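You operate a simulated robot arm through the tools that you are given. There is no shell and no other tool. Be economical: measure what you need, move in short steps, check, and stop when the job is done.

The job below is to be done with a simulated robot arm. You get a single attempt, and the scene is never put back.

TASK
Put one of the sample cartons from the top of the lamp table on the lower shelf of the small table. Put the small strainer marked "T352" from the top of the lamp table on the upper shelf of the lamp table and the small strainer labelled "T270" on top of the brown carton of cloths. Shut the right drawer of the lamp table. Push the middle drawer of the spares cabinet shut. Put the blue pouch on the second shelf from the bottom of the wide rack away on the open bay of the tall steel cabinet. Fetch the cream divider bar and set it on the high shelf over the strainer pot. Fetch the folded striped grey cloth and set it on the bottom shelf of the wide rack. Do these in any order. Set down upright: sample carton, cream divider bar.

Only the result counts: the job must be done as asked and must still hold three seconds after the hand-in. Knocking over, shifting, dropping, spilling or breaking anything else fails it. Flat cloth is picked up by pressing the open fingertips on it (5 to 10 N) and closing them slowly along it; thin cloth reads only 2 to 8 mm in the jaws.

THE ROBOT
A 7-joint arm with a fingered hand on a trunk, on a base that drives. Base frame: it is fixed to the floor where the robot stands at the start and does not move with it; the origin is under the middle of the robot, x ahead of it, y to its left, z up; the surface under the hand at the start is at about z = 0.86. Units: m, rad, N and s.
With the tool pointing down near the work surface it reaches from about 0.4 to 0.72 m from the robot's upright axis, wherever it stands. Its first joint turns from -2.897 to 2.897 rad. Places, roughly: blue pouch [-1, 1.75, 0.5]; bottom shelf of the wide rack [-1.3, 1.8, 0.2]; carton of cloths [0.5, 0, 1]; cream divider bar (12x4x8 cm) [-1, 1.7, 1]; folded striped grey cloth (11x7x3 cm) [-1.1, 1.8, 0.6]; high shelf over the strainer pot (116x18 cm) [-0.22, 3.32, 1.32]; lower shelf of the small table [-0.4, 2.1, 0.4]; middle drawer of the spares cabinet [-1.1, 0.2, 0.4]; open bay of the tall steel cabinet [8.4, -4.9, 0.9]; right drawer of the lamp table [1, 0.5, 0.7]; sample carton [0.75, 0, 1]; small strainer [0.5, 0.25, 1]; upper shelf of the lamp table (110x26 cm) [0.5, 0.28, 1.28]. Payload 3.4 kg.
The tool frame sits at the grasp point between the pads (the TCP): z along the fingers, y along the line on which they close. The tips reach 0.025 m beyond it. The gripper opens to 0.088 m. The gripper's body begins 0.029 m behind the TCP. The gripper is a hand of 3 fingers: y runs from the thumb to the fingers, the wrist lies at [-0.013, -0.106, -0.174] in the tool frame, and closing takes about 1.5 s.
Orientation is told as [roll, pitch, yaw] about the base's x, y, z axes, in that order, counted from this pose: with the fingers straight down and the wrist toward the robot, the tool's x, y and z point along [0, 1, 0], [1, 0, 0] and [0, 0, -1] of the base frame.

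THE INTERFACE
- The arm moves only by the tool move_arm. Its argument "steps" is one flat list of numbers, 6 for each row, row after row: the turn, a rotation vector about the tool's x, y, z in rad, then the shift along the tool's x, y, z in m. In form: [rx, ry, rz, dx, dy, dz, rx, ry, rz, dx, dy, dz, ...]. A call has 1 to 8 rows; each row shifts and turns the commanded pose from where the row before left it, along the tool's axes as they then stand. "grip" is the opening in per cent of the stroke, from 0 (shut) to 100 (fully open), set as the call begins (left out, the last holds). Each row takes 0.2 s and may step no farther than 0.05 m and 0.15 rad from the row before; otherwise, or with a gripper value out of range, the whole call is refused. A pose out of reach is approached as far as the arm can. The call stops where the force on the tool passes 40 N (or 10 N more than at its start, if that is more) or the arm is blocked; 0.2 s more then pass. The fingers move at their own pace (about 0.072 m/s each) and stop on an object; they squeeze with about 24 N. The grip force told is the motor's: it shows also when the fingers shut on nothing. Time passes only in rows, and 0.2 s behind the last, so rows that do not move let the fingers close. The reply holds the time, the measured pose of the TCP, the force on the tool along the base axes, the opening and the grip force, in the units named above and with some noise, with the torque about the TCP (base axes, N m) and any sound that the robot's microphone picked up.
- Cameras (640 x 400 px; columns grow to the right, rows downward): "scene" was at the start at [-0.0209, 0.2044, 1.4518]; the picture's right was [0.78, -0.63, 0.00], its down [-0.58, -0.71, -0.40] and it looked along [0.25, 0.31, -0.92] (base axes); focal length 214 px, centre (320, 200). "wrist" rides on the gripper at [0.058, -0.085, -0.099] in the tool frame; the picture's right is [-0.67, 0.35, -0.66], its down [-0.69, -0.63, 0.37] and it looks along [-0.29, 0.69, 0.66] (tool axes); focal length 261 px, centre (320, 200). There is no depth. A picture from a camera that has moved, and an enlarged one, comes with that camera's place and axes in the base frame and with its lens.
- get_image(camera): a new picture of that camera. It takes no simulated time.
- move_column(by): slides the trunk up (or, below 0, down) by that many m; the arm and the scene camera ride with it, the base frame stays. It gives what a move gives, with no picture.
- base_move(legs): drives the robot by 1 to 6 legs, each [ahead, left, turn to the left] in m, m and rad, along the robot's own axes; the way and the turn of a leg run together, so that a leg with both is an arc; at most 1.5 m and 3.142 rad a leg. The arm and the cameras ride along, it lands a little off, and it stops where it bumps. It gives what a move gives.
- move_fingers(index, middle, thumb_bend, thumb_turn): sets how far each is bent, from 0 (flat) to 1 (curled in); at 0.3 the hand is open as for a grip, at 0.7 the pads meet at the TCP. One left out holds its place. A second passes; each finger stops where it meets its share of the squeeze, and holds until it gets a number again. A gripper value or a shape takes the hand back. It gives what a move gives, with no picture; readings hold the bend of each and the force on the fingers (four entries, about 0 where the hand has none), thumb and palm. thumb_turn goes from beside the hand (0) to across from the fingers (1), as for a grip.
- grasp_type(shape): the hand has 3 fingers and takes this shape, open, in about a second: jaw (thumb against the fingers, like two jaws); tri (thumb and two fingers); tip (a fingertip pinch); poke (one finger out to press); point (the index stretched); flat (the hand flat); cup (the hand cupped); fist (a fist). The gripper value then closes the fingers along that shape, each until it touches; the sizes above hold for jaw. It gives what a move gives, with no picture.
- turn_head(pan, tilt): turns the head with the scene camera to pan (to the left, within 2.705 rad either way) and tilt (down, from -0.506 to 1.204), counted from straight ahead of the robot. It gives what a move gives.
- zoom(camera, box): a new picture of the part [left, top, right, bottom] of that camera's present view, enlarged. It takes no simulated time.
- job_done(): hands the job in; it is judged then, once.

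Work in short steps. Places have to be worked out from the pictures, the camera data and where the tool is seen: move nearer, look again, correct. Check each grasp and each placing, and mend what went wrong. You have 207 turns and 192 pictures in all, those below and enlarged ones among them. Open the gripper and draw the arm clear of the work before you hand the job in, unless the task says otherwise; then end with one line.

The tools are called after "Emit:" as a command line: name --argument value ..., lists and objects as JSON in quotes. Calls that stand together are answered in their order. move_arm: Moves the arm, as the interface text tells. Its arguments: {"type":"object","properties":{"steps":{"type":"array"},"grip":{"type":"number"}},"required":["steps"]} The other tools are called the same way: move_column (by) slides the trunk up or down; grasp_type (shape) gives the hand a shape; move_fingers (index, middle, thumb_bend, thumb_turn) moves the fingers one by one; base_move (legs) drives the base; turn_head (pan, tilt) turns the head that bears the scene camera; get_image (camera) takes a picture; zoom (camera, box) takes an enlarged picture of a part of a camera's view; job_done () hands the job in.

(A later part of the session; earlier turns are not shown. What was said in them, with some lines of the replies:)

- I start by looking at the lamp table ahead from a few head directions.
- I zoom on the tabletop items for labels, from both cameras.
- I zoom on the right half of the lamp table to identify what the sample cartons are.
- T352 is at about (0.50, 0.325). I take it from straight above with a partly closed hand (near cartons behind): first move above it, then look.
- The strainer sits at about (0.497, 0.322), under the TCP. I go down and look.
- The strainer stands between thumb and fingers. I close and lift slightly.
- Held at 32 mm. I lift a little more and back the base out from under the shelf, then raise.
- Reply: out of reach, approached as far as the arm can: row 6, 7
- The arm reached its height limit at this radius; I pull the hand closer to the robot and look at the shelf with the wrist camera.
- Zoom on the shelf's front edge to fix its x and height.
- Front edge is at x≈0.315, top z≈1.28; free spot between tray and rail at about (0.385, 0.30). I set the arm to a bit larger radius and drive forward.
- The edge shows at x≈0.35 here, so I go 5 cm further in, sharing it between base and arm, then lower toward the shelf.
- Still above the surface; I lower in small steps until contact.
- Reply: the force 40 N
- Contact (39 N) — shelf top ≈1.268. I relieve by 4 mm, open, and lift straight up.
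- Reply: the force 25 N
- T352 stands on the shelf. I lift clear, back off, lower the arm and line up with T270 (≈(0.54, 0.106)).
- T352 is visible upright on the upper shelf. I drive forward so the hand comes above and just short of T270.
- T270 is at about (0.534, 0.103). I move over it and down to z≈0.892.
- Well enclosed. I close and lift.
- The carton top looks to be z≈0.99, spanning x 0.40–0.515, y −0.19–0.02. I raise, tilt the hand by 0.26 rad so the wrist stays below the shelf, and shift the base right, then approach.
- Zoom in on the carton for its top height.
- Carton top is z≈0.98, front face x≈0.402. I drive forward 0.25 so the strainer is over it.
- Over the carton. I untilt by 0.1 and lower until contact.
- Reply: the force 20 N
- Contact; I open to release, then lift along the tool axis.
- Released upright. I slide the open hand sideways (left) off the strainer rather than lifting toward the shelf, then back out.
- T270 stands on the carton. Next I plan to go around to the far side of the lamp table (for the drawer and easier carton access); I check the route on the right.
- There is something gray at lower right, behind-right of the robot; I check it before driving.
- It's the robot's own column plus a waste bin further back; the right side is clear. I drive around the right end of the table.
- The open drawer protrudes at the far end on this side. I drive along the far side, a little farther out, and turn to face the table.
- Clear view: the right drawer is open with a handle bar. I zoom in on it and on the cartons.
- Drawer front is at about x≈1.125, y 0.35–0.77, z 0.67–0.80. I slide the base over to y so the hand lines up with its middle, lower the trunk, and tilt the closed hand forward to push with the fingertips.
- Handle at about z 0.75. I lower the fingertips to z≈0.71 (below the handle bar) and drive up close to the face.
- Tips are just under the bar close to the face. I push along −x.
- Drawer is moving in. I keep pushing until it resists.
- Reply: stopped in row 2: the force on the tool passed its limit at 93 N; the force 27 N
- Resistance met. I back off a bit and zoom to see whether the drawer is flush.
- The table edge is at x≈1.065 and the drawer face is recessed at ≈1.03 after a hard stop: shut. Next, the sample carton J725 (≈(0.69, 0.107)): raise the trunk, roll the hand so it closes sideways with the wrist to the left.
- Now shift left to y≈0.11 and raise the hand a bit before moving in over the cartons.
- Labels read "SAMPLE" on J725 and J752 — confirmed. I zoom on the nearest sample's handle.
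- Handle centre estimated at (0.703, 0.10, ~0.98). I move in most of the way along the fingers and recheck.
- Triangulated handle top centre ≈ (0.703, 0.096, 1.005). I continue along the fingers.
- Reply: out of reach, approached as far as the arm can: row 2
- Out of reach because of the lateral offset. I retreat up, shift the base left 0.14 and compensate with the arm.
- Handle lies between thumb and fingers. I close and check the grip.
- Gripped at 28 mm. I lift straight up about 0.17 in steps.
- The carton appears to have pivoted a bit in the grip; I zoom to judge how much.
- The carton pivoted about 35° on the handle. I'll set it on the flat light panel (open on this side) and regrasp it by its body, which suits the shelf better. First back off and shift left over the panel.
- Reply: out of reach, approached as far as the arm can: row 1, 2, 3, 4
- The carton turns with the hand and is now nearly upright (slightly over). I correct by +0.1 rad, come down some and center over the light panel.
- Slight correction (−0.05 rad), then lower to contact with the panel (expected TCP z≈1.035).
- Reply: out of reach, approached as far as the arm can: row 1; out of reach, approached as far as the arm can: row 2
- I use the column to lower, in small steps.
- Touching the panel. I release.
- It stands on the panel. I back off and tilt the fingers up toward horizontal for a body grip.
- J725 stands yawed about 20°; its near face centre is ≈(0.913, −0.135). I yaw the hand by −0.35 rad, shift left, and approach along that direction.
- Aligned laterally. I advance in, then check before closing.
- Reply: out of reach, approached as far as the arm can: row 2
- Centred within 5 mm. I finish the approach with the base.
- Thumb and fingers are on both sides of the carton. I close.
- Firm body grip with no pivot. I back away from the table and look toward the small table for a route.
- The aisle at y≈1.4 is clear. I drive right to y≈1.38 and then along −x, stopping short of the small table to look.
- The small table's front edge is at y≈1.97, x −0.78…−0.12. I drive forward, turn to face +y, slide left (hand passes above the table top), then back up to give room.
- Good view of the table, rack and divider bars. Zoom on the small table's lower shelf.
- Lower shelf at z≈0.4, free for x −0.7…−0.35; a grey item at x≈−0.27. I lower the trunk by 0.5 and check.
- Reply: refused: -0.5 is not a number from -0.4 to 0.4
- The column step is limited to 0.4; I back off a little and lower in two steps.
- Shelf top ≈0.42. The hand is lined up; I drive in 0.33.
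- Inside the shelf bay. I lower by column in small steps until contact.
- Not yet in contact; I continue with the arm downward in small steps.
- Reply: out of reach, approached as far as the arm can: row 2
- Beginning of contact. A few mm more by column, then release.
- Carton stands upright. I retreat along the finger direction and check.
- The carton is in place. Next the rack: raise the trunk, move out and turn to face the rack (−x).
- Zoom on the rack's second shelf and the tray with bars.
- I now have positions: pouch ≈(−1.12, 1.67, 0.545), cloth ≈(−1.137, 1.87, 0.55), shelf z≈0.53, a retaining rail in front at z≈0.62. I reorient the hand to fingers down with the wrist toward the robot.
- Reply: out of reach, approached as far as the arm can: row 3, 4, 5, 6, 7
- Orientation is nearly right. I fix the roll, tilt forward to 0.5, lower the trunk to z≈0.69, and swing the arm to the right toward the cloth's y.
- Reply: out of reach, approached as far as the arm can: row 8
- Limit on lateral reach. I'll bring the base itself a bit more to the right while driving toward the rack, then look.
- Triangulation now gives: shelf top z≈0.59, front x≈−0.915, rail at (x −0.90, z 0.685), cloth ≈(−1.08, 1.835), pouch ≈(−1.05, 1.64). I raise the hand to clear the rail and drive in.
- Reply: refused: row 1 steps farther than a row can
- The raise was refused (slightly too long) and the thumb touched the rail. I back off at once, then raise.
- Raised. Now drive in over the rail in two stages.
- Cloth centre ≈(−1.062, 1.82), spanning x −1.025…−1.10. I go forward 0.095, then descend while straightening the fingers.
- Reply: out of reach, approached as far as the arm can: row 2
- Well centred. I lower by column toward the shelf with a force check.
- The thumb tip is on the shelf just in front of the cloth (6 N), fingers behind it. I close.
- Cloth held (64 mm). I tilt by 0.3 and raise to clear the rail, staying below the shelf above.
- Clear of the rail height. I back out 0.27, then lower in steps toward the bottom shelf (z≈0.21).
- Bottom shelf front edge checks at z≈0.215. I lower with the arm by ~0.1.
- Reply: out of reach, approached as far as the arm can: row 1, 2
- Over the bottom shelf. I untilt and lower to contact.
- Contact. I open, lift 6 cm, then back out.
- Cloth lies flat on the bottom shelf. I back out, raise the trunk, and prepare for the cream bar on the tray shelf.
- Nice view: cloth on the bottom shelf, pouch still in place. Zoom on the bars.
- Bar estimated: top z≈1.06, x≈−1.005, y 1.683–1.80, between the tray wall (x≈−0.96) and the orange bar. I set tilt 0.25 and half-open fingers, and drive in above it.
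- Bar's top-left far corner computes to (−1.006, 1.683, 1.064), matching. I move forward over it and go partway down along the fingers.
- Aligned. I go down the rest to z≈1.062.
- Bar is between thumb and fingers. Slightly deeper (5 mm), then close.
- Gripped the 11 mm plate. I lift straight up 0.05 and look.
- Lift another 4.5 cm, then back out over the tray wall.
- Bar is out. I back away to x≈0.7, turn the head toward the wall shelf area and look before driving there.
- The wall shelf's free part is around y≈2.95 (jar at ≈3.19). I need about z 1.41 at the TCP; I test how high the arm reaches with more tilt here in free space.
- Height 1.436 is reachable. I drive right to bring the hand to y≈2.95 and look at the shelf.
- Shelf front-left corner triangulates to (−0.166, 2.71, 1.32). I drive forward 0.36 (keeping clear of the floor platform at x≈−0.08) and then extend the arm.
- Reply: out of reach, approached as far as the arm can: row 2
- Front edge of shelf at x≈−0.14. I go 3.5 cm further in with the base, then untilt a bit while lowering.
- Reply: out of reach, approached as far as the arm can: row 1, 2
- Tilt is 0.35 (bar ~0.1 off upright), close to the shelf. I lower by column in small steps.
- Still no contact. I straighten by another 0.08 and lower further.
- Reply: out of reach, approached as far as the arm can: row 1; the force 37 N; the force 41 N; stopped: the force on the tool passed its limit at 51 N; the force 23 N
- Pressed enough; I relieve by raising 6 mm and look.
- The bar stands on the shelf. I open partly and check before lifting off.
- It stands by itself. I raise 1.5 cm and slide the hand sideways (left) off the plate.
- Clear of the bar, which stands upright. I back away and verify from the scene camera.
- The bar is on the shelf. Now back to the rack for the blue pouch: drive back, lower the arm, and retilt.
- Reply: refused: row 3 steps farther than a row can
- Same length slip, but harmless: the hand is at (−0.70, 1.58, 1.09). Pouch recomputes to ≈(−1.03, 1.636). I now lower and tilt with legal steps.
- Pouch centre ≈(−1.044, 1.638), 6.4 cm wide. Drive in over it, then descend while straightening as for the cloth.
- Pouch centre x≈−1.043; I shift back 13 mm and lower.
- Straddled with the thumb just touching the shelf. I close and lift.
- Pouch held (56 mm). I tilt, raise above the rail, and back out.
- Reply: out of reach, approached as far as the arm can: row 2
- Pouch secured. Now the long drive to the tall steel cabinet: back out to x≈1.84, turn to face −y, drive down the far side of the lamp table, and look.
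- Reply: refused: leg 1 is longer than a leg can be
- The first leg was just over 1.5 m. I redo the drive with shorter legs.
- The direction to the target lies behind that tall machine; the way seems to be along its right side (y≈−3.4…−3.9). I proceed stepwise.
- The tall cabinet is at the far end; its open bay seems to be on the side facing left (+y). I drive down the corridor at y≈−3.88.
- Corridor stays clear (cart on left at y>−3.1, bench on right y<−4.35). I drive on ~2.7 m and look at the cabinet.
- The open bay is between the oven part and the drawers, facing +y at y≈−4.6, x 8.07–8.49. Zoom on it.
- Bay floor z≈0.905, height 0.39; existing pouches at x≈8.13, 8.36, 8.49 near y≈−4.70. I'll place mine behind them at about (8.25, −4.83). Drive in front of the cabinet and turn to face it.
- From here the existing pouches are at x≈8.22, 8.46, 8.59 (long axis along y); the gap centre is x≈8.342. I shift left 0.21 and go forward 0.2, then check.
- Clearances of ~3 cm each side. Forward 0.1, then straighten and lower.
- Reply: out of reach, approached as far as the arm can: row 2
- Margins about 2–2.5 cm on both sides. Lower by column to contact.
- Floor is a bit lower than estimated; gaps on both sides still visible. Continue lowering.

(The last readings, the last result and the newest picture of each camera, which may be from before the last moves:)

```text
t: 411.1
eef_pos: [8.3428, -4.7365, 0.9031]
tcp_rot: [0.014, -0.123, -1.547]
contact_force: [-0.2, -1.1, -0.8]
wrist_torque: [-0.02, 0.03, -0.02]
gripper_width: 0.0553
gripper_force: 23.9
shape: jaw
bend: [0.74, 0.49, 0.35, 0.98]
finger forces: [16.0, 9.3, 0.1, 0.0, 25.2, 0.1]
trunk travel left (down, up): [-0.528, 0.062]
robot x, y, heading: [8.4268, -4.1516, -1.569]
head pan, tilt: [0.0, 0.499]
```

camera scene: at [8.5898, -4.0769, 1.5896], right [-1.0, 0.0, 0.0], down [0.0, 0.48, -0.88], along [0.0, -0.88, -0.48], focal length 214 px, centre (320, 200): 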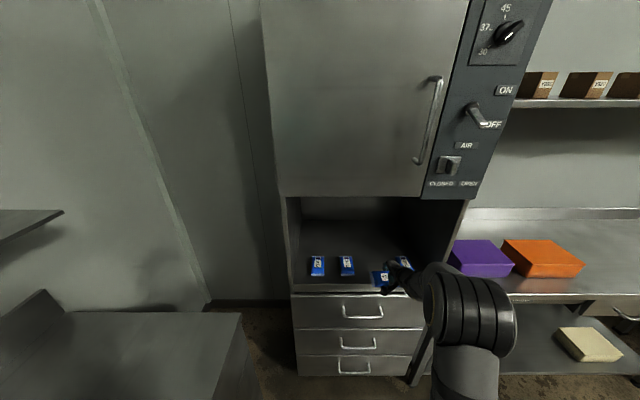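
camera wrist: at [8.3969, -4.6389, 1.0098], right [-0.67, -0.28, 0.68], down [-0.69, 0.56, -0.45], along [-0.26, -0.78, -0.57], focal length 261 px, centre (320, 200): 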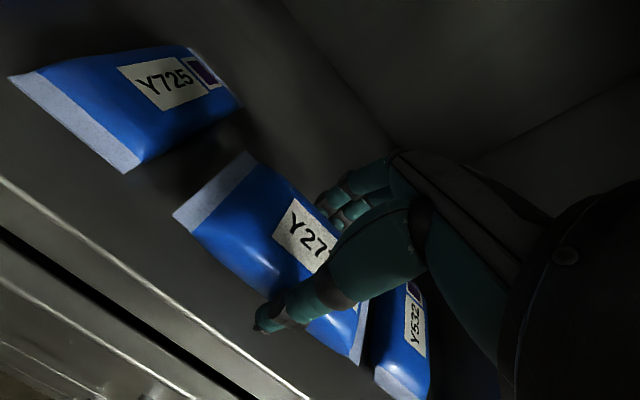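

Emit:
move_column --by -0.006

Emit:
move_column --by -0.005

Emit:
get_image --camera "wrist"

```text
t: 411.6
eef_pos: [8.3432, -4.7368, 0.8972]
tcp_rot: [0.013, -0.125, -1.548]
contact_force: [0.1, 0.0, -0.5]
wrist_torque: [-0.01, 0.0, 0.01]
gripper_width: 0.0557
gripper_force: 24.5
shape: jaw
bend: [0.74, 0.49, 0.35, 0.98]
finger forces: [16.0, 9.2, 0.0, 0.0, 25.4, 0.1]
trunk travel left (down, up): [-0.522, 0.068]
robot x, y, heading: [8.4249, -4.1527, -1.572]
head pan, tilt: [0.0, 0.499]
```

```text
t: 412.2
eef_pos: [8.3427, -4.7372, 0.8922]
tcp_rot: [0.014, -0.122, -1.547]
contact_force: [-0.3, 0.1, 0.0]
wrist_torque: [-0.03, -0.01, -0.01]
gripper_width: 0.0554
gripper_force: 23.6
shape: jaw
bend: [0.74, 0.49, 0.35, 0.98]
finger forces: [16.0, 9.2, 0.1, 0.0, 25.4, 0.0]
trunk travel left (down, up): [-0.517, 0.073]
robot x, y, heading: [8.4273, -4.1495, -1.576]
head pan, tilt: [0.0, 0.499]
```

```text
31 pictures are left
camera wrist: at [8.3969, -4.6389, 0.9818], right [-0.67, -0.28, 0.68], down [-0.69, 0.56, -0.45], along [-0.26, -0.78, -0.57], focal length 261 px, centre (320, 200)
```

wrist: 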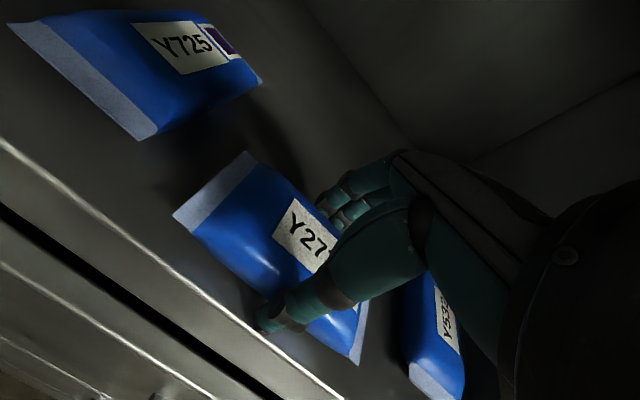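

Emit:
move_column --by -0.005

Emit:
move_column --by -0.004

Emit:
move_column --by -0.004

```text
t: 412.7
eef_pos: [8.3417, -4.7363, 0.89]
tcp_rot: [0.015, -0.13, -1.548]
contact_force: [0.3, -2.9, 18.1]
wrist_torque: [0.83, -0.01, -0.01]
gripper_width: 0.0553
gripper_force: 24.2
shape: jaw
bend: [0.74, 0.49, 0.35, 0.98]
finger forces: [16.3, 9.5, 0.1, 0.0, 45.2, 0.0]
trunk travel left (down, up): [-0.512, 0.078]
robot x, y, heading: [8.4297, -4.149, -1.572]
head pan, tilt: [0.0, 0.499]
```

```text
t: 413.2
eef_pos: [8.3414, -4.7384, 0.8911]
tcp_rot: [0.013, -0.136, -1.551]
contact_force: [1.0, 1.9, 11.0]
wrist_torque: [0.68, -0.05, -0.01]
gripper_width: 0.0548
gripper_force: 23.9
shape: jaw
bend: [0.74, 0.5, 0.34, 0.98]
finger forces: [15.4, 8.6, 0.0, 0.0, 37.0, 0.1]
trunk travel left (down, up): [-0.509, 0.081]
robot x, y, heading: [8.4307, -4.1448, -1.571]
head pan, tilt: [0.0, 0.499]
stopped: the force on the tool passed its limit at 44 N (the readings are from after the stop); the commanded pose is now the measured one
```

```text
t: 413.8
eef_pos: [8.3412, -4.7413, 0.8901]
tcp_rot: [0.011, -0.145, -1.552]
contact_force: [0.6, 2.0, 12.0]
wrist_torque: [0.71, -0.06, 0.0]
gripper_width: 0.0541
gripper_force: 23.8
shape: jaw
bend: [0.74, 0.51, 0.33, 0.97]
finger forces: [15.1, 8.3, 0.1, 0.0, 37.6, 0.0]
trunk travel left (down, up): [-0.506, 0.084]
robot x, y, heading: [8.4317, -4.147, -1.571]
head pan, tilt: [0.0, 0.499]
stopped: the force on the tool passed its limit at 42 N (the readings are from after the stop); the commanded pose is now the measured one
```

Contact (thumb on the bay floor). I ease up 5 mm, open, then lift 6 cm and check.

Emit:
move_column --by 0.006

Emit:
move_arm --steps '[0, 0, 0, 0, 0, 0, 0, 0, 0, 0, 0, 0, 0, 0, 0, 0, 0, 0, 0, 0, 0, 0, 0, 0, 0, 0, 0, 0, 0, 0]' --grip 95

Emit:
move_column --by 0.065

Emit:
get_image --camera "wrist"

```text
t: 414.4
eef_pos: [8.3428, -4.7406, 0.8933]
tcp_rot: [0.014, -0.139, -1.551]
contact_force: [0.5, -0.3, -2.0]
wrist_torque: [0.01, 0.0, 0.04]
gripper_width: 0.0539
gripper_force: 24.2
shape: jaw
bend: [0.74, 0.5, 0.34, 0.98]
finger forces: [17.2, 9.7, 0.1, 0.1, 27.1, 0.1]
trunk travel left (down, up): [-0.512, 0.078]
robot x, y, heading: [8.4284, -4.1507, -1.568]
head pan, tilt: [0.0, 0.499]
```

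```text
t: 415.6
eef_pos: [8.3421, -4.7422, 0.8959]
tcp_rot: [0.012, -0.143, -1.549]
contact_force: [0.3, -1.3, 0.9]
wrist_torque: [0.03, 0.01, 0.01]
gripper_width: 0.0832
gripper_force: 0.0
shape: jaw
bend: [0.32, 0.31, 0.31, 0.98]
finger forces: [0.0, 0.0, 0.0, 0.0, 0.1, 0.0]
trunk travel left (down, up): [-0.512, 0.078]
robot x, y, heading: [8.4295, -4.1483, -1.57]
head pan, tilt: [0.0, 0.499]
```

```text
t: 416.6
eef_pos: [8.3438, -4.7422, 0.9596]
tcp_rot: [0.013, -0.14, -1.55]
contact_force: [0.2, 0.3, -0.4]
wrist_torque: [0.01, -0.02, 0.04]
gripper_width: 0.083
gripper_force: 0.1
shape: jaw
bend: [0.32, 0.31, 0.31, 0.98]
finger forces: [0.0, 0.0, 0.0, 0.0, 0.0, 0.0]
trunk travel left (down, up): [-0.577, 0.013]
robot x, y, heading: [8.4289, -4.1478, -1.573]
head pan, tilt: [0.0, 0.499]
```

```text
30 pictures are left
camera wrist: at [8.3967, -4.642, 1.0473], right [-0.67, -0.27, 0.69], down [-0.69, 0.56, -0.46], along [-0.26, -0.79, -0.56], focal length 261 px, centre (320, 200)
```

wrist: 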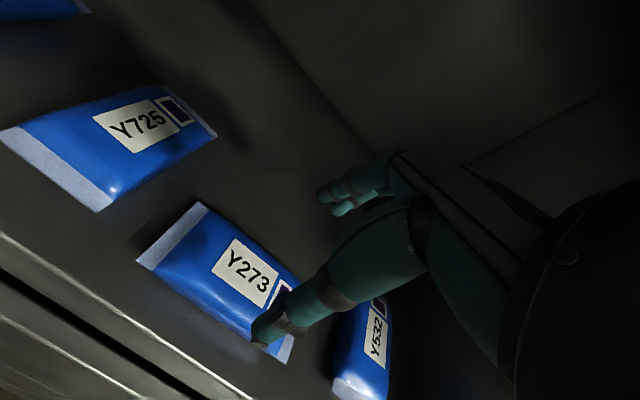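

Pouch Y273 is in the bay, neighbours undisturbed. I retreat, turn to face −x, and drive back along the corridor.

Emit:
base_move --legs '[[-0.3, 0, 0], [0, 0, -1.571], [1.4, 0, 0], [1.4, 0, 0], [1.3, 0, 0]]'

```text
t: 441.9
eef_pos: [3.7135, -3.6855, 0.9593]
tcp_rot: [0.013, -0.139, 3.133]
contact_force: [-0.2, -0.7, 0.0]
wrist_torque: [0.03, 0.01, 0.0]
gripper_width: 0.083
gripper_force: 0.0
shape: jaw
bend: [0.32, 0.31, 0.31, 0.98]
finger forces: [0.0, 0.1, 0.0, 0.0, 0.0, 0.0]
trunk travel left (down, up): [-0.577, 0.013]
robot x, y, heading: [4.3036, -3.7923, 3.115]
head pan, tilt: [0.0, 0.499]
```

Emit:
base_move --legs '[[1.3, 0.12, 0.026], [1.3, -0.66, 0], [0, -1.4, 0], [0, -0.5, 0], [1.3, 0, 0]]'

Emit:
turn_head --pan -0.4 --tilt 0.5

Emit:
get_image --camera "scene"

```text
t: 470.5
eef_pos: [-0.1078, -1.1465, 0.9591]
tcp_rot: [0.013, -0.14, 3.127]
contact_force: [1.3, -0.5, 0.7]
wrist_torque: [-0.03, 0.03, 0.01]
gripper_width: 0.0829
gripper_force: 0.0
shape: jaw
bend: [0.32, 0.31, 0.31, 0.98]
finger forces: [0.1, 0.0, 0.1, 0.0, 0.0, 0.0]
trunk travel left (down, up): [-0.577, 0.013]
robot x, y, heading: [0.4814, -1.253, 3.107]
head pan, tilt: [0.0, 0.499]
```

```text
t: 471.4
eef_pos: [-0.1065, -1.1484, 0.9602]
tcp_rot: [0.012, -0.142, 3.127]
contact_force: [1.6, 0.2, 0.3]
wrist_torque: [-0.02, -0.01, 0.04]
gripper_width: 0.0831
gripper_force: 0.1
shape: jaw
bend: [0.32, 0.31, 0.31, 0.98]
finger forces: [0.0, 0.1, 0.0, 0.1, 0.1, 0.0]
trunk travel left (down, up): [-0.577, 0.013]
robot x, y, heading: [0.4844, -1.2558, 3.099]
head pan, tilt: [-0.4, 0.499]
```

```text
29 pictures are left
camera scene: at [0.455, -1.3761, 1.5802], right [0.42, 0.91, 0.0], down [0.43, -0.2, -0.88], along [-0.8, 0.37, -0.48], focal length 214 px, centre (320, 200)
```

scene: 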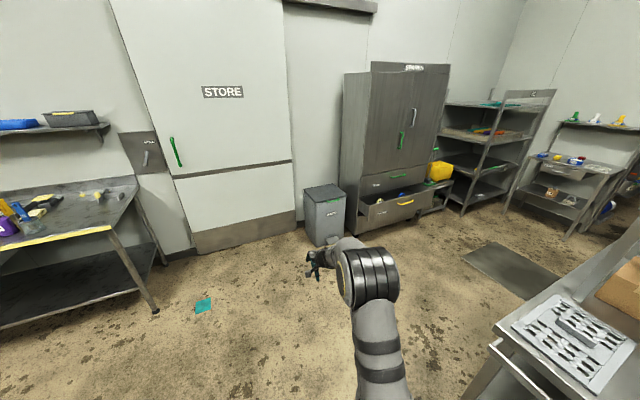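

The open drawer (yellow handle) of the spares cabinet is visible. I drive in front of it at x≈−0.15.

Emit:
base_move --legs '[[0.64, 0.03, 0.04], [0, -1.4, 0]]'

Emit:
turn_head --pan 0.0 --tilt 0.75

Emit:
get_image --camera "scene"

```text
t: 481.4
eef_pos: [-0.7419, 0.1981, 0.9593]
tcp_rot: [0.014, -0.141, -3.129]
contact_force: [0.1, 0.4, -0.4]
wrist_torque: [-0.01, -0.02, -0.01]
gripper_width: 0.0833
gripper_force: 0.0
shape: jaw
bend: [0.32, 0.31, 0.31, 0.98]
finger forces: [0.1, 0.0, 0.0, 0.0, 0.1, 0.0]
trunk travel left (down, up): [-0.577, 0.013]
robot x, y, heading: [-0.1485, 0.1094, 3.133]
head pan, tilt: [-0.4, 0.499]
```

```text
t: 482.3
eef_pos: [-0.7413, 0.1989, 0.959]
tcp_rot: [0.012, -0.14, -3.131]
contact_force: [0.7, -0.2, 0.4]
wrist_torque: [0.0, 0.01, -0.03]
gripper_width: 0.0832
gripper_force: 0.2
shape: jaw
bend: [0.32, 0.31, 0.31, 0.98]
finger forces: [0.1, 0.0, 0.0, 0.0, 0.1, 0.0]
trunk travel left (down, up): [-0.577, 0.013]
robot x, y, heading: [-0.1534, 0.1063, 3.134]
head pan, tilt: [0.0, 0.75]
```

```text
28 pictures are left
camera scene: at [-0.1732, -0.0499, 1.5583], right [0.01, 1.0, 0.0], down [0.68, -0.01, -0.73], along [-0.73, 0.01, -0.68], focal length 214 px, centre (320, 200)
```

scene: 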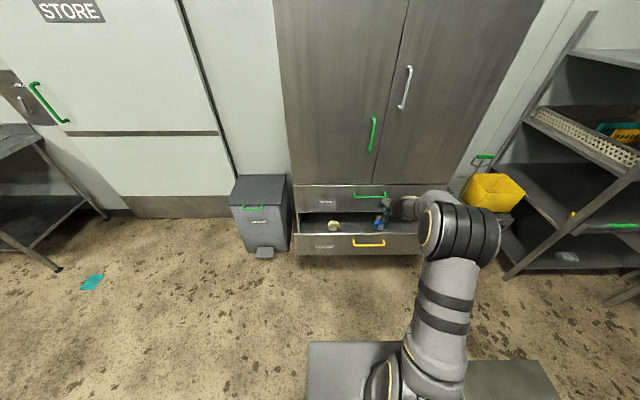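

The handle triangulates to (−0.935, 0.25, 0.485); drawer face x≈−0.965, z 0.32–0.54. I close the hand, tilt it forward, and lower to z≈0.42.

Emit:
move_arm --steps '[-0.134, 0, 0, 0, 0, 0, -0.134, 0, 0, 0, 0, 0, -0.134, 0, 0, 0, 0, 0, -0.134, 0, 0, 0, 0, 0, -0.134, 0, 0, 0, 0, 0, -0.134, 0, 0, 0, 0, 0, -0.134, 0, 0, 0, 0, 0, -0.134, 0, 0, 0, 0, 0]' --grip 0

Emit:
move_column --by -0.4

Emit:
move_column --by -0.13

Emit:
get_image --camera "wrist"

Emit:
get_image --camera "scene"

```text
t: 484.1
eef_pos: [-0.7434, 0.1969, 0.9595]
tcp_rot: [0.062, -1.147, 3.115]
contact_force: [-0.1, 0.2, 0.0]
wrist_torque: [0.02, -0.02, 0.01]
gripper_width: 0.0
gripper_force: 24.1
shape: jaw
bend: [0.7, 0.7, 0.35, 1.0]
finger forces: [0.1, 0.1, 0.0, 0.1, 0.1, 0.1]
out of reach, approached as far as the arm can: row 1
trunk travel left (down, up): [-0.577, 0.013]
robot x, y, heading: [-0.1495, 0.1095, 3.134]
head pan, tilt: [0.0, 0.75]
```

```text
t: 487.9
eef_pos: [-0.744, 0.1961, 0.5601]
tcp_rot: [0.06, -1.144, 3.113]
contact_force: [-0.1, -0.4, 0.3]
wrist_torque: [-0.01, -0.03, 0.01]
gripper_width: 0.0
gripper_force: 24.1
shape: jaw
bend: [0.7, 0.7, 0.35, 1.0]
finger forces: [0.0, 0.0, 0.0, 0.0, 0.0, 0.0]
trunk travel left (down, up): [-0.177, 0.413]
robot x, y, heading: [-0.1463, 0.1091, 3.135]
head pan, tilt: [0.0, 0.75]
```

```text
t: 489.5
eef_pos: [-0.7443, 0.1963, 0.43]
tcp_rot: [0.062, -1.146, 3.114]
contact_force: [-0.7, -0.2, 0.1]
wrist_torque: [0.02, 0.01, 0.01]
gripper_width: 0.0002
gripper_force: 24.0
shape: jaw
bend: [0.7, 0.7, 0.35, 1.0]
finger forces: [0.0, 0.0, 0.1, 0.1, 0.1, 0.0]
trunk travel left (down, up): [-0.047, 0.543]
robot x, y, heading: [-0.1513, 0.1082, 3.135]
head pan, tilt: [0.0, 0.75]
```

```text
27 pictures are left
camera wrist: at [-0.6162, 0.1411, 0.3952], right [0.43, 0.7, 0.57], down [-0.09, 0.66, -0.74], along [-0.9, 0.27, 0.35], focal length 261 px, centre (320, 200)
```

wrist: 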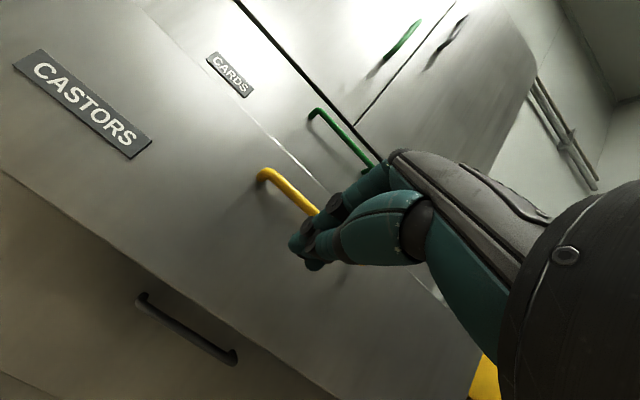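

```text
26 pictures are left
camera scene: at [-0.1732, -0.0499, 1.0282], right [0.01, 1.0, 0.0], down [0.68, -0.01, -0.73], along [-0.73, 0.01, -0.68], focal length 214 px, centre (320, 200)
```

scene: 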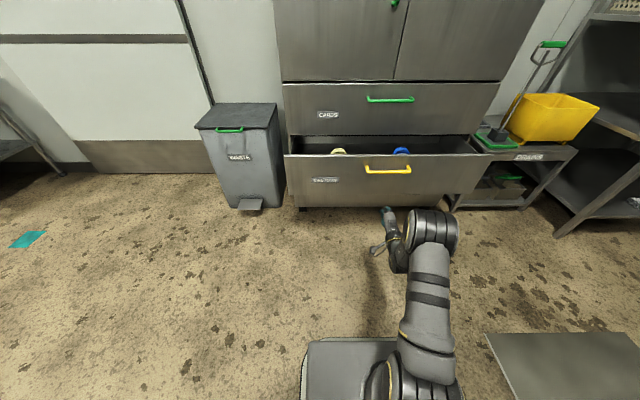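

Confirmed: three drawers (CARDS, CASTORS open, bottom). The hand aims just below the yellow handle; I shift 5 cm right and approach.

Emit:
base_move --legs '[[0.16, -0.05, 0]]'

Emit:
get_image --camera "wrist"

```text
t: 491.0
eef_pos: [-0.9027, 0.2484, 0.4301]
tcp_rot: [0.062, -1.146, 3.112]
contact_force: [-0.1, -0.5, 0.1]
wrist_torque: [0.0, 0.03, -0.04]
gripper_width: 0.0
gripper_force: 24.5
shape: jaw
bend: [0.7, 0.7, 0.35, 1.0]
finger forces: [0.1, 0.0, 0.0, 0.0, 0.1, 0.1]
trunk travel left (down, up): [-0.047, 0.543]
robot x, y, heading: [-0.3075, 0.1586, 3.133]
head pan, tilt: [0.0, 0.75]
```

```text
25 pictures are left
camera wrist: at [-0.7751, 0.193, 0.3951], right [0.43, 0.7, 0.57], down [-0.09, 0.66, -0.74], along [-0.9, 0.27, 0.35], focal length 261 px, centre (320, 200)
```

wrist: 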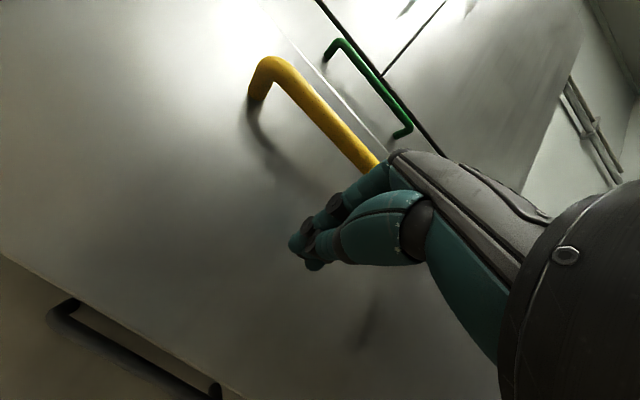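

Tips are close to the face under the handle. I push with the arm in steps.

Emit:
move_arm --steps '[0, 0, 0, 0, 0.0124, 0.0273, 0, 0, 0, 0, 0.0124, 0.0273, 0, 0, 0, 0, 0.0124, 0.0273, 0, 0, 0, 0, 0.0124, 0.0273]'

Emit:
get_image --camera "scene"

```text
t: 492.0
eef_pos: [-1.0233, 0.2453, 0.4282]
tcp_rot: [0.062, -1.144, 3.115]
contact_force: [0.0, -0.2, 0.2]
wrist_torque: [0.04, 0.04, 0.02]
gripper_width: 0.0
gripper_force: 24.1
shape: jaw
bend: [0.7, 0.7, 0.34, 1.0]
finger forces: [0.0, 0.0, 0.0, 0.0, 0.1, 0.0]
trunk travel left (down, up): [-0.047, 0.543]
robot x, y, heading: [-0.3123, 0.1589, 3.133]
head pan, tilt: [0.0, 0.75]
```

```text
24 pictures are left
camera scene: at [-0.3322, 0.0017, 1.0282], right [0.01, 1.0, 0.0], down [0.68, -0.01, -0.73], along [-0.73, 0.01, -0.68], focal length 214 px, centre (320, 200)
```

scene: 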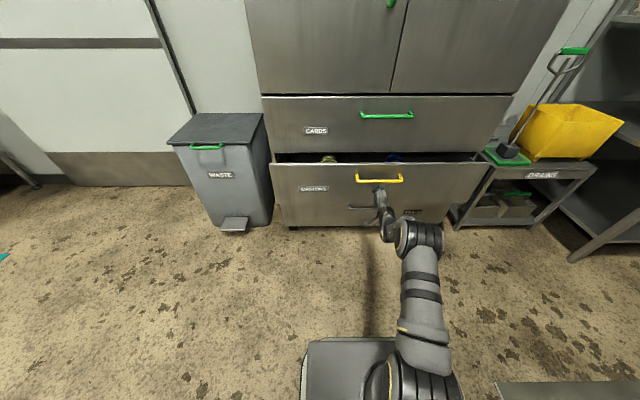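

The drawer is sliding in. I continue: base forward a little, then the arm for the final push.

Emit:
base_move --legs '[[0.06, 0, 0]]'

Emit:
move_arm --steps '[0, 0, 0, 0, 0.006, 0.0137, 0, 0, 0, 0, 0.006, 0.0137]'

Emit:
get_image --camera "scene"

```text
t: 492.9
eef_pos: [-1.0834, 0.2467, 0.4297]
tcp_rot: [0.063, -1.145, 3.114]
contact_force: [0.9, -0.7, -0.4]
wrist_torque: [0.01, 0.0, 0.01]
gripper_width: 0.0
gripper_force: 24.1
shape: jaw
bend: [0.7, 0.7, 0.34, 1.0]
finger forces: [0.0, 0.0, 0.1, 0.1, 0.1, 0.0]
trunk travel left (down, up): [-0.047, 0.543]
robot x, y, heading: [-0.3737, 0.1554, 3.13]
head pan, tilt: [0.0, 0.75]
```

```text
t: 493.6
eef_pos: [-1.1081, 0.2461, 0.4285]
tcp_rot: [0.059, -1.145, 3.115]
contact_force: [25.0, -2.5, 6.2]
wrist_torque: [0.0, -0.06, 0.04]
gripper_width: 0.0
gripper_force: 23.9
shape: jaw
bend: [0.7, 0.7, 0.33, 1.0]
finger forces: [0.0, 0.0, 0.0, 0.1, 0.0, 0.0]
trunk travel left (down, up): [-0.047, 0.543]
robot x, y, heading: [-0.3677, 0.1595, 3.129]
head pan, tilt: [0.0, 0.75]
stopped in row 2: the force on the tool passed its limit at 72 N (the readings are from after the stop); the commanded pose is now the measured one
```

```text
23 pictures are left
camera scene: at [-0.3899, 0.002, 1.0284], right [0.01, 1.0, 0.0], down [0.68, -0.01, -0.73], along [-0.73, 0.01, -0.68], focal length 214 px, centre (320, 200)
```

scene: 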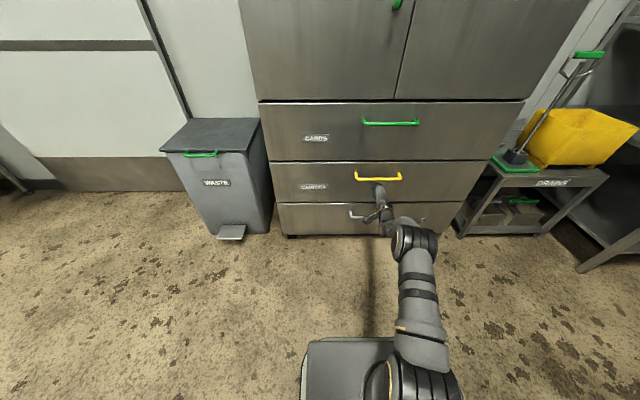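

It hit a hard stop and looks flush. I back off and zoom to verify.

Emit:
base_move --legs '[[-0.2, 0, 0]]'

Emit:
zoom --camera "scene" --box '[240, 80, 540, 260]'

```text
t: 495.1
eef_pos: [-0.9083, 0.2451, 0.4278]
tcp_rot: [0.061, -1.145, 3.113]
contact_force: [0.2, 0.1, -0.7]
wrist_torque: [-0.01, 0.02, -0.02]
gripper_width: 0.0
gripper_force: 23.4
shape: jaw
bend: [0.7, 0.7, 0.33, 1.0]
finger forces: [0.1, 0.0, 0.0, 0.0, 0.0, 0.1]
trunk travel left (down, up): [-0.047, 0.543]
robot x, y, heading: [-0.1642, 0.1557, 3.134]
head pan, tilt: [0.0, 0.75]
```

```text
2.13 times, centred on (390, 170) of scene
camera zoom: at [-0.1913, 0.0002, 1.0282], right [0.01, 1.0, 0.0], down [0.68, -0.01, -0.73], along [-0.73, 0.01, -0.68], focal length 458 px, centre (171, 264)
```

zoom: 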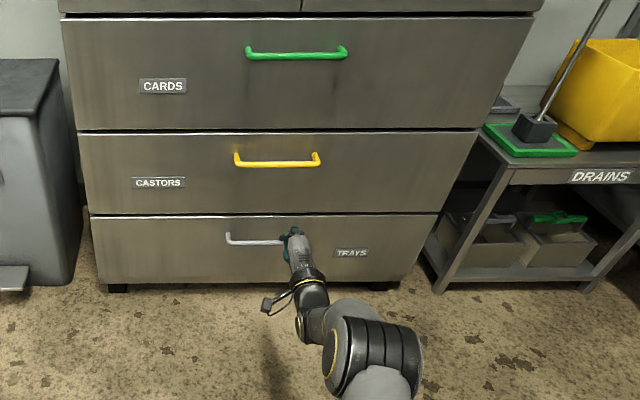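

All three drawers are flush. Finally, I open the gripper, back away and raise the arm clear.

Emit:
base_move --legs '[[-0.03, 0, 0]]'

Emit:
move_column --by 0.3

Emit:
move_arm --steps '[0, 0, 0, 0, -0.015, -0.035, 0, 0, 0, 0, -0.015, -0.035, 0, 0, 0, 0, 0, 0, 0, 0, 0, 0, 0, 0]' --grip 100

Emit:
turn_head --pan -1.1 --tilt 0.4

Emit:
get_image --camera "scene"

Emit:
turn_head --pan 2.6 --tilt 0.4

Emit:
get_image --camera "scene"

```text
t: 496.0
eef_pos: [-0.878, 0.2444, 0.427]
tcp_rot: [0.062, -1.145, 3.116]
contact_force: [0.3, -0.5, 0.1]
wrist_torque: [-0.02, -0.01, 0.01]
gripper_width: 0.0
gripper_force: 23.9
shape: jaw
bend: [0.7, 0.7, 0.33, 1.0]
finger forces: [0.1, 0.1, 0.0, 0.0, 0.1, 0.0]
trunk travel left (down, up): [-0.047, 0.543]
robot x, y, heading: [-0.1425, 0.1571, 3.132]
head pan, tilt: [0.0, 0.75]
```

```text
t: 499.0
eef_pos: [-0.878, 0.2444, 0.7269]
tcp_rot: [0.063, -1.145, 3.113]
contact_force: [-0.2, 0.7, 0.0]
wrist_torque: [0.01, 0.01, 0.0]
gripper_width: 0.0
gripper_force: 23.9
shape: jaw
bend: [0.7, 0.7, 0.33, 1.0]
finger forces: [0.0, 0.0, 0.0, 0.0, 0.1, 0.0]
trunk travel left (down, up): [-0.347, 0.243]
robot x, y, heading: [-0.1434, 0.1577, 3.131]
head pan, tilt: [0.0, 0.75]
```

```text
t: 500.0
eef_pos: [-0.8021, 0.2468, 0.7288]
tcp_rot: [0.062, -1.146, 3.114]
contact_force: [-0.2, 0.6, 0.1]
wrist_torque: [0.01, 0.02, -0.04]
gripper_width: 0.0877
gripper_force: 0.0
shape: jaw
bend: [0.3, 0.3, 0.3, 0.98]
finger forces: [0.0, 0.0, 0.0, 0.0, 0.0, 0.0]
trunk travel left (down, up): [-0.347, 0.243]
robot x, y, heading: [-0.1345, 0.1564, 3.131]
head pan, tilt: [0.0, 0.75]
```

```text
t: 501.3
eef_pos: [-0.8011, 0.2471, 0.7294]
tcp_rot: [0.063, -1.145, 3.114]
contact_force: [0.5, 0.1, -0.5]
wrist_torque: [-0.01, -0.01, -0.01]
gripper_width: 0.0878
gripper_force: 0.0
shape: jaw
bend: [0.3, 0.3, 0.3, 0.98]
finger forces: [0.0, 0.0, 0.1, 0.1, 0.1, 0.1]
trunk travel left (down, up): [-0.347, 0.243]
robot x, y, heading: [-0.1405, 0.1579, 3.129]
head pan, tilt: [-1.1, 0.4]
```

```text
21 pictures are left
camera scene: at [-0.1196, 0.082, 1.3593], right [0.9, 0.45, 0.0], down [0.17, -0.35, -0.92], along [-0.41, 0.82, -0.39], focal length 214 px, centre (320, 200)
```

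scene: 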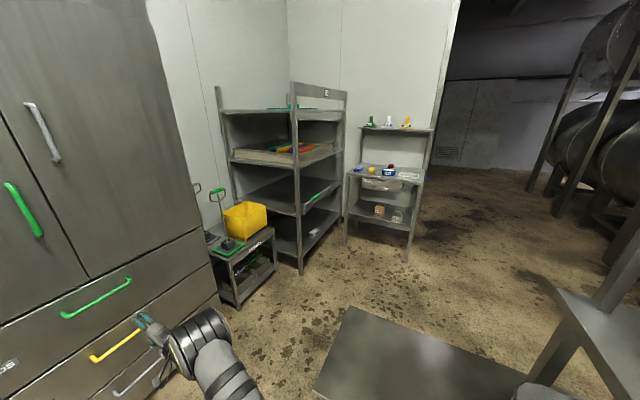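

```text
t: 504.4
eef_pos: [-0.8027, 0.2469, 0.7304]
tcp_rot: [0.062, -1.146, 3.115]
contact_force: [0.1, 0.8, -0.3]
wrist_torque: [-0.01, 0.0, -0.02]
gripper_width: 0.0876
gripper_force: 0.1
shape: jaw
bend: [0.3, 0.3, 0.3, 0.98]
finger forces: [0.0, 0.0, 0.0, 0.1, 0.1, 0.0]
trunk travel left (down, up): [-0.347, 0.243]
robot x, y, heading: [-0.1401, 0.158, 3.136]
head pan, tilt: [2.601, 0.4]
```

```text
20 pictures are left
camera scene: at [0.0005, -0.0495, 1.3593], right [-0.52, -0.85, 0.0], down [-0.33, 0.2, -0.92], along [0.78, -0.48, -0.39], focal length 214 px, centre (320, 200)
```

scene: 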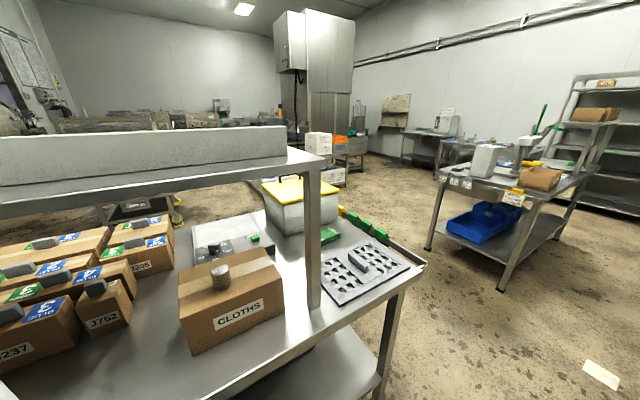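

Everything checks out: T270 is on the carton, J725 is on the lower shelf, the cloth is on the rack's bottom shelf, the drawers are shut, and the gripper is open and clear. I hand the job in.

Emit:
job_done

```text
The job is handed in.
```

All eight parts of the job were carried out and it has been handed in; no verdict has come back. The cream bar was last seen upright as the hand left it, and the T352 strainer and right drawer were last seen in place mid-run; the rest looked right in later views.
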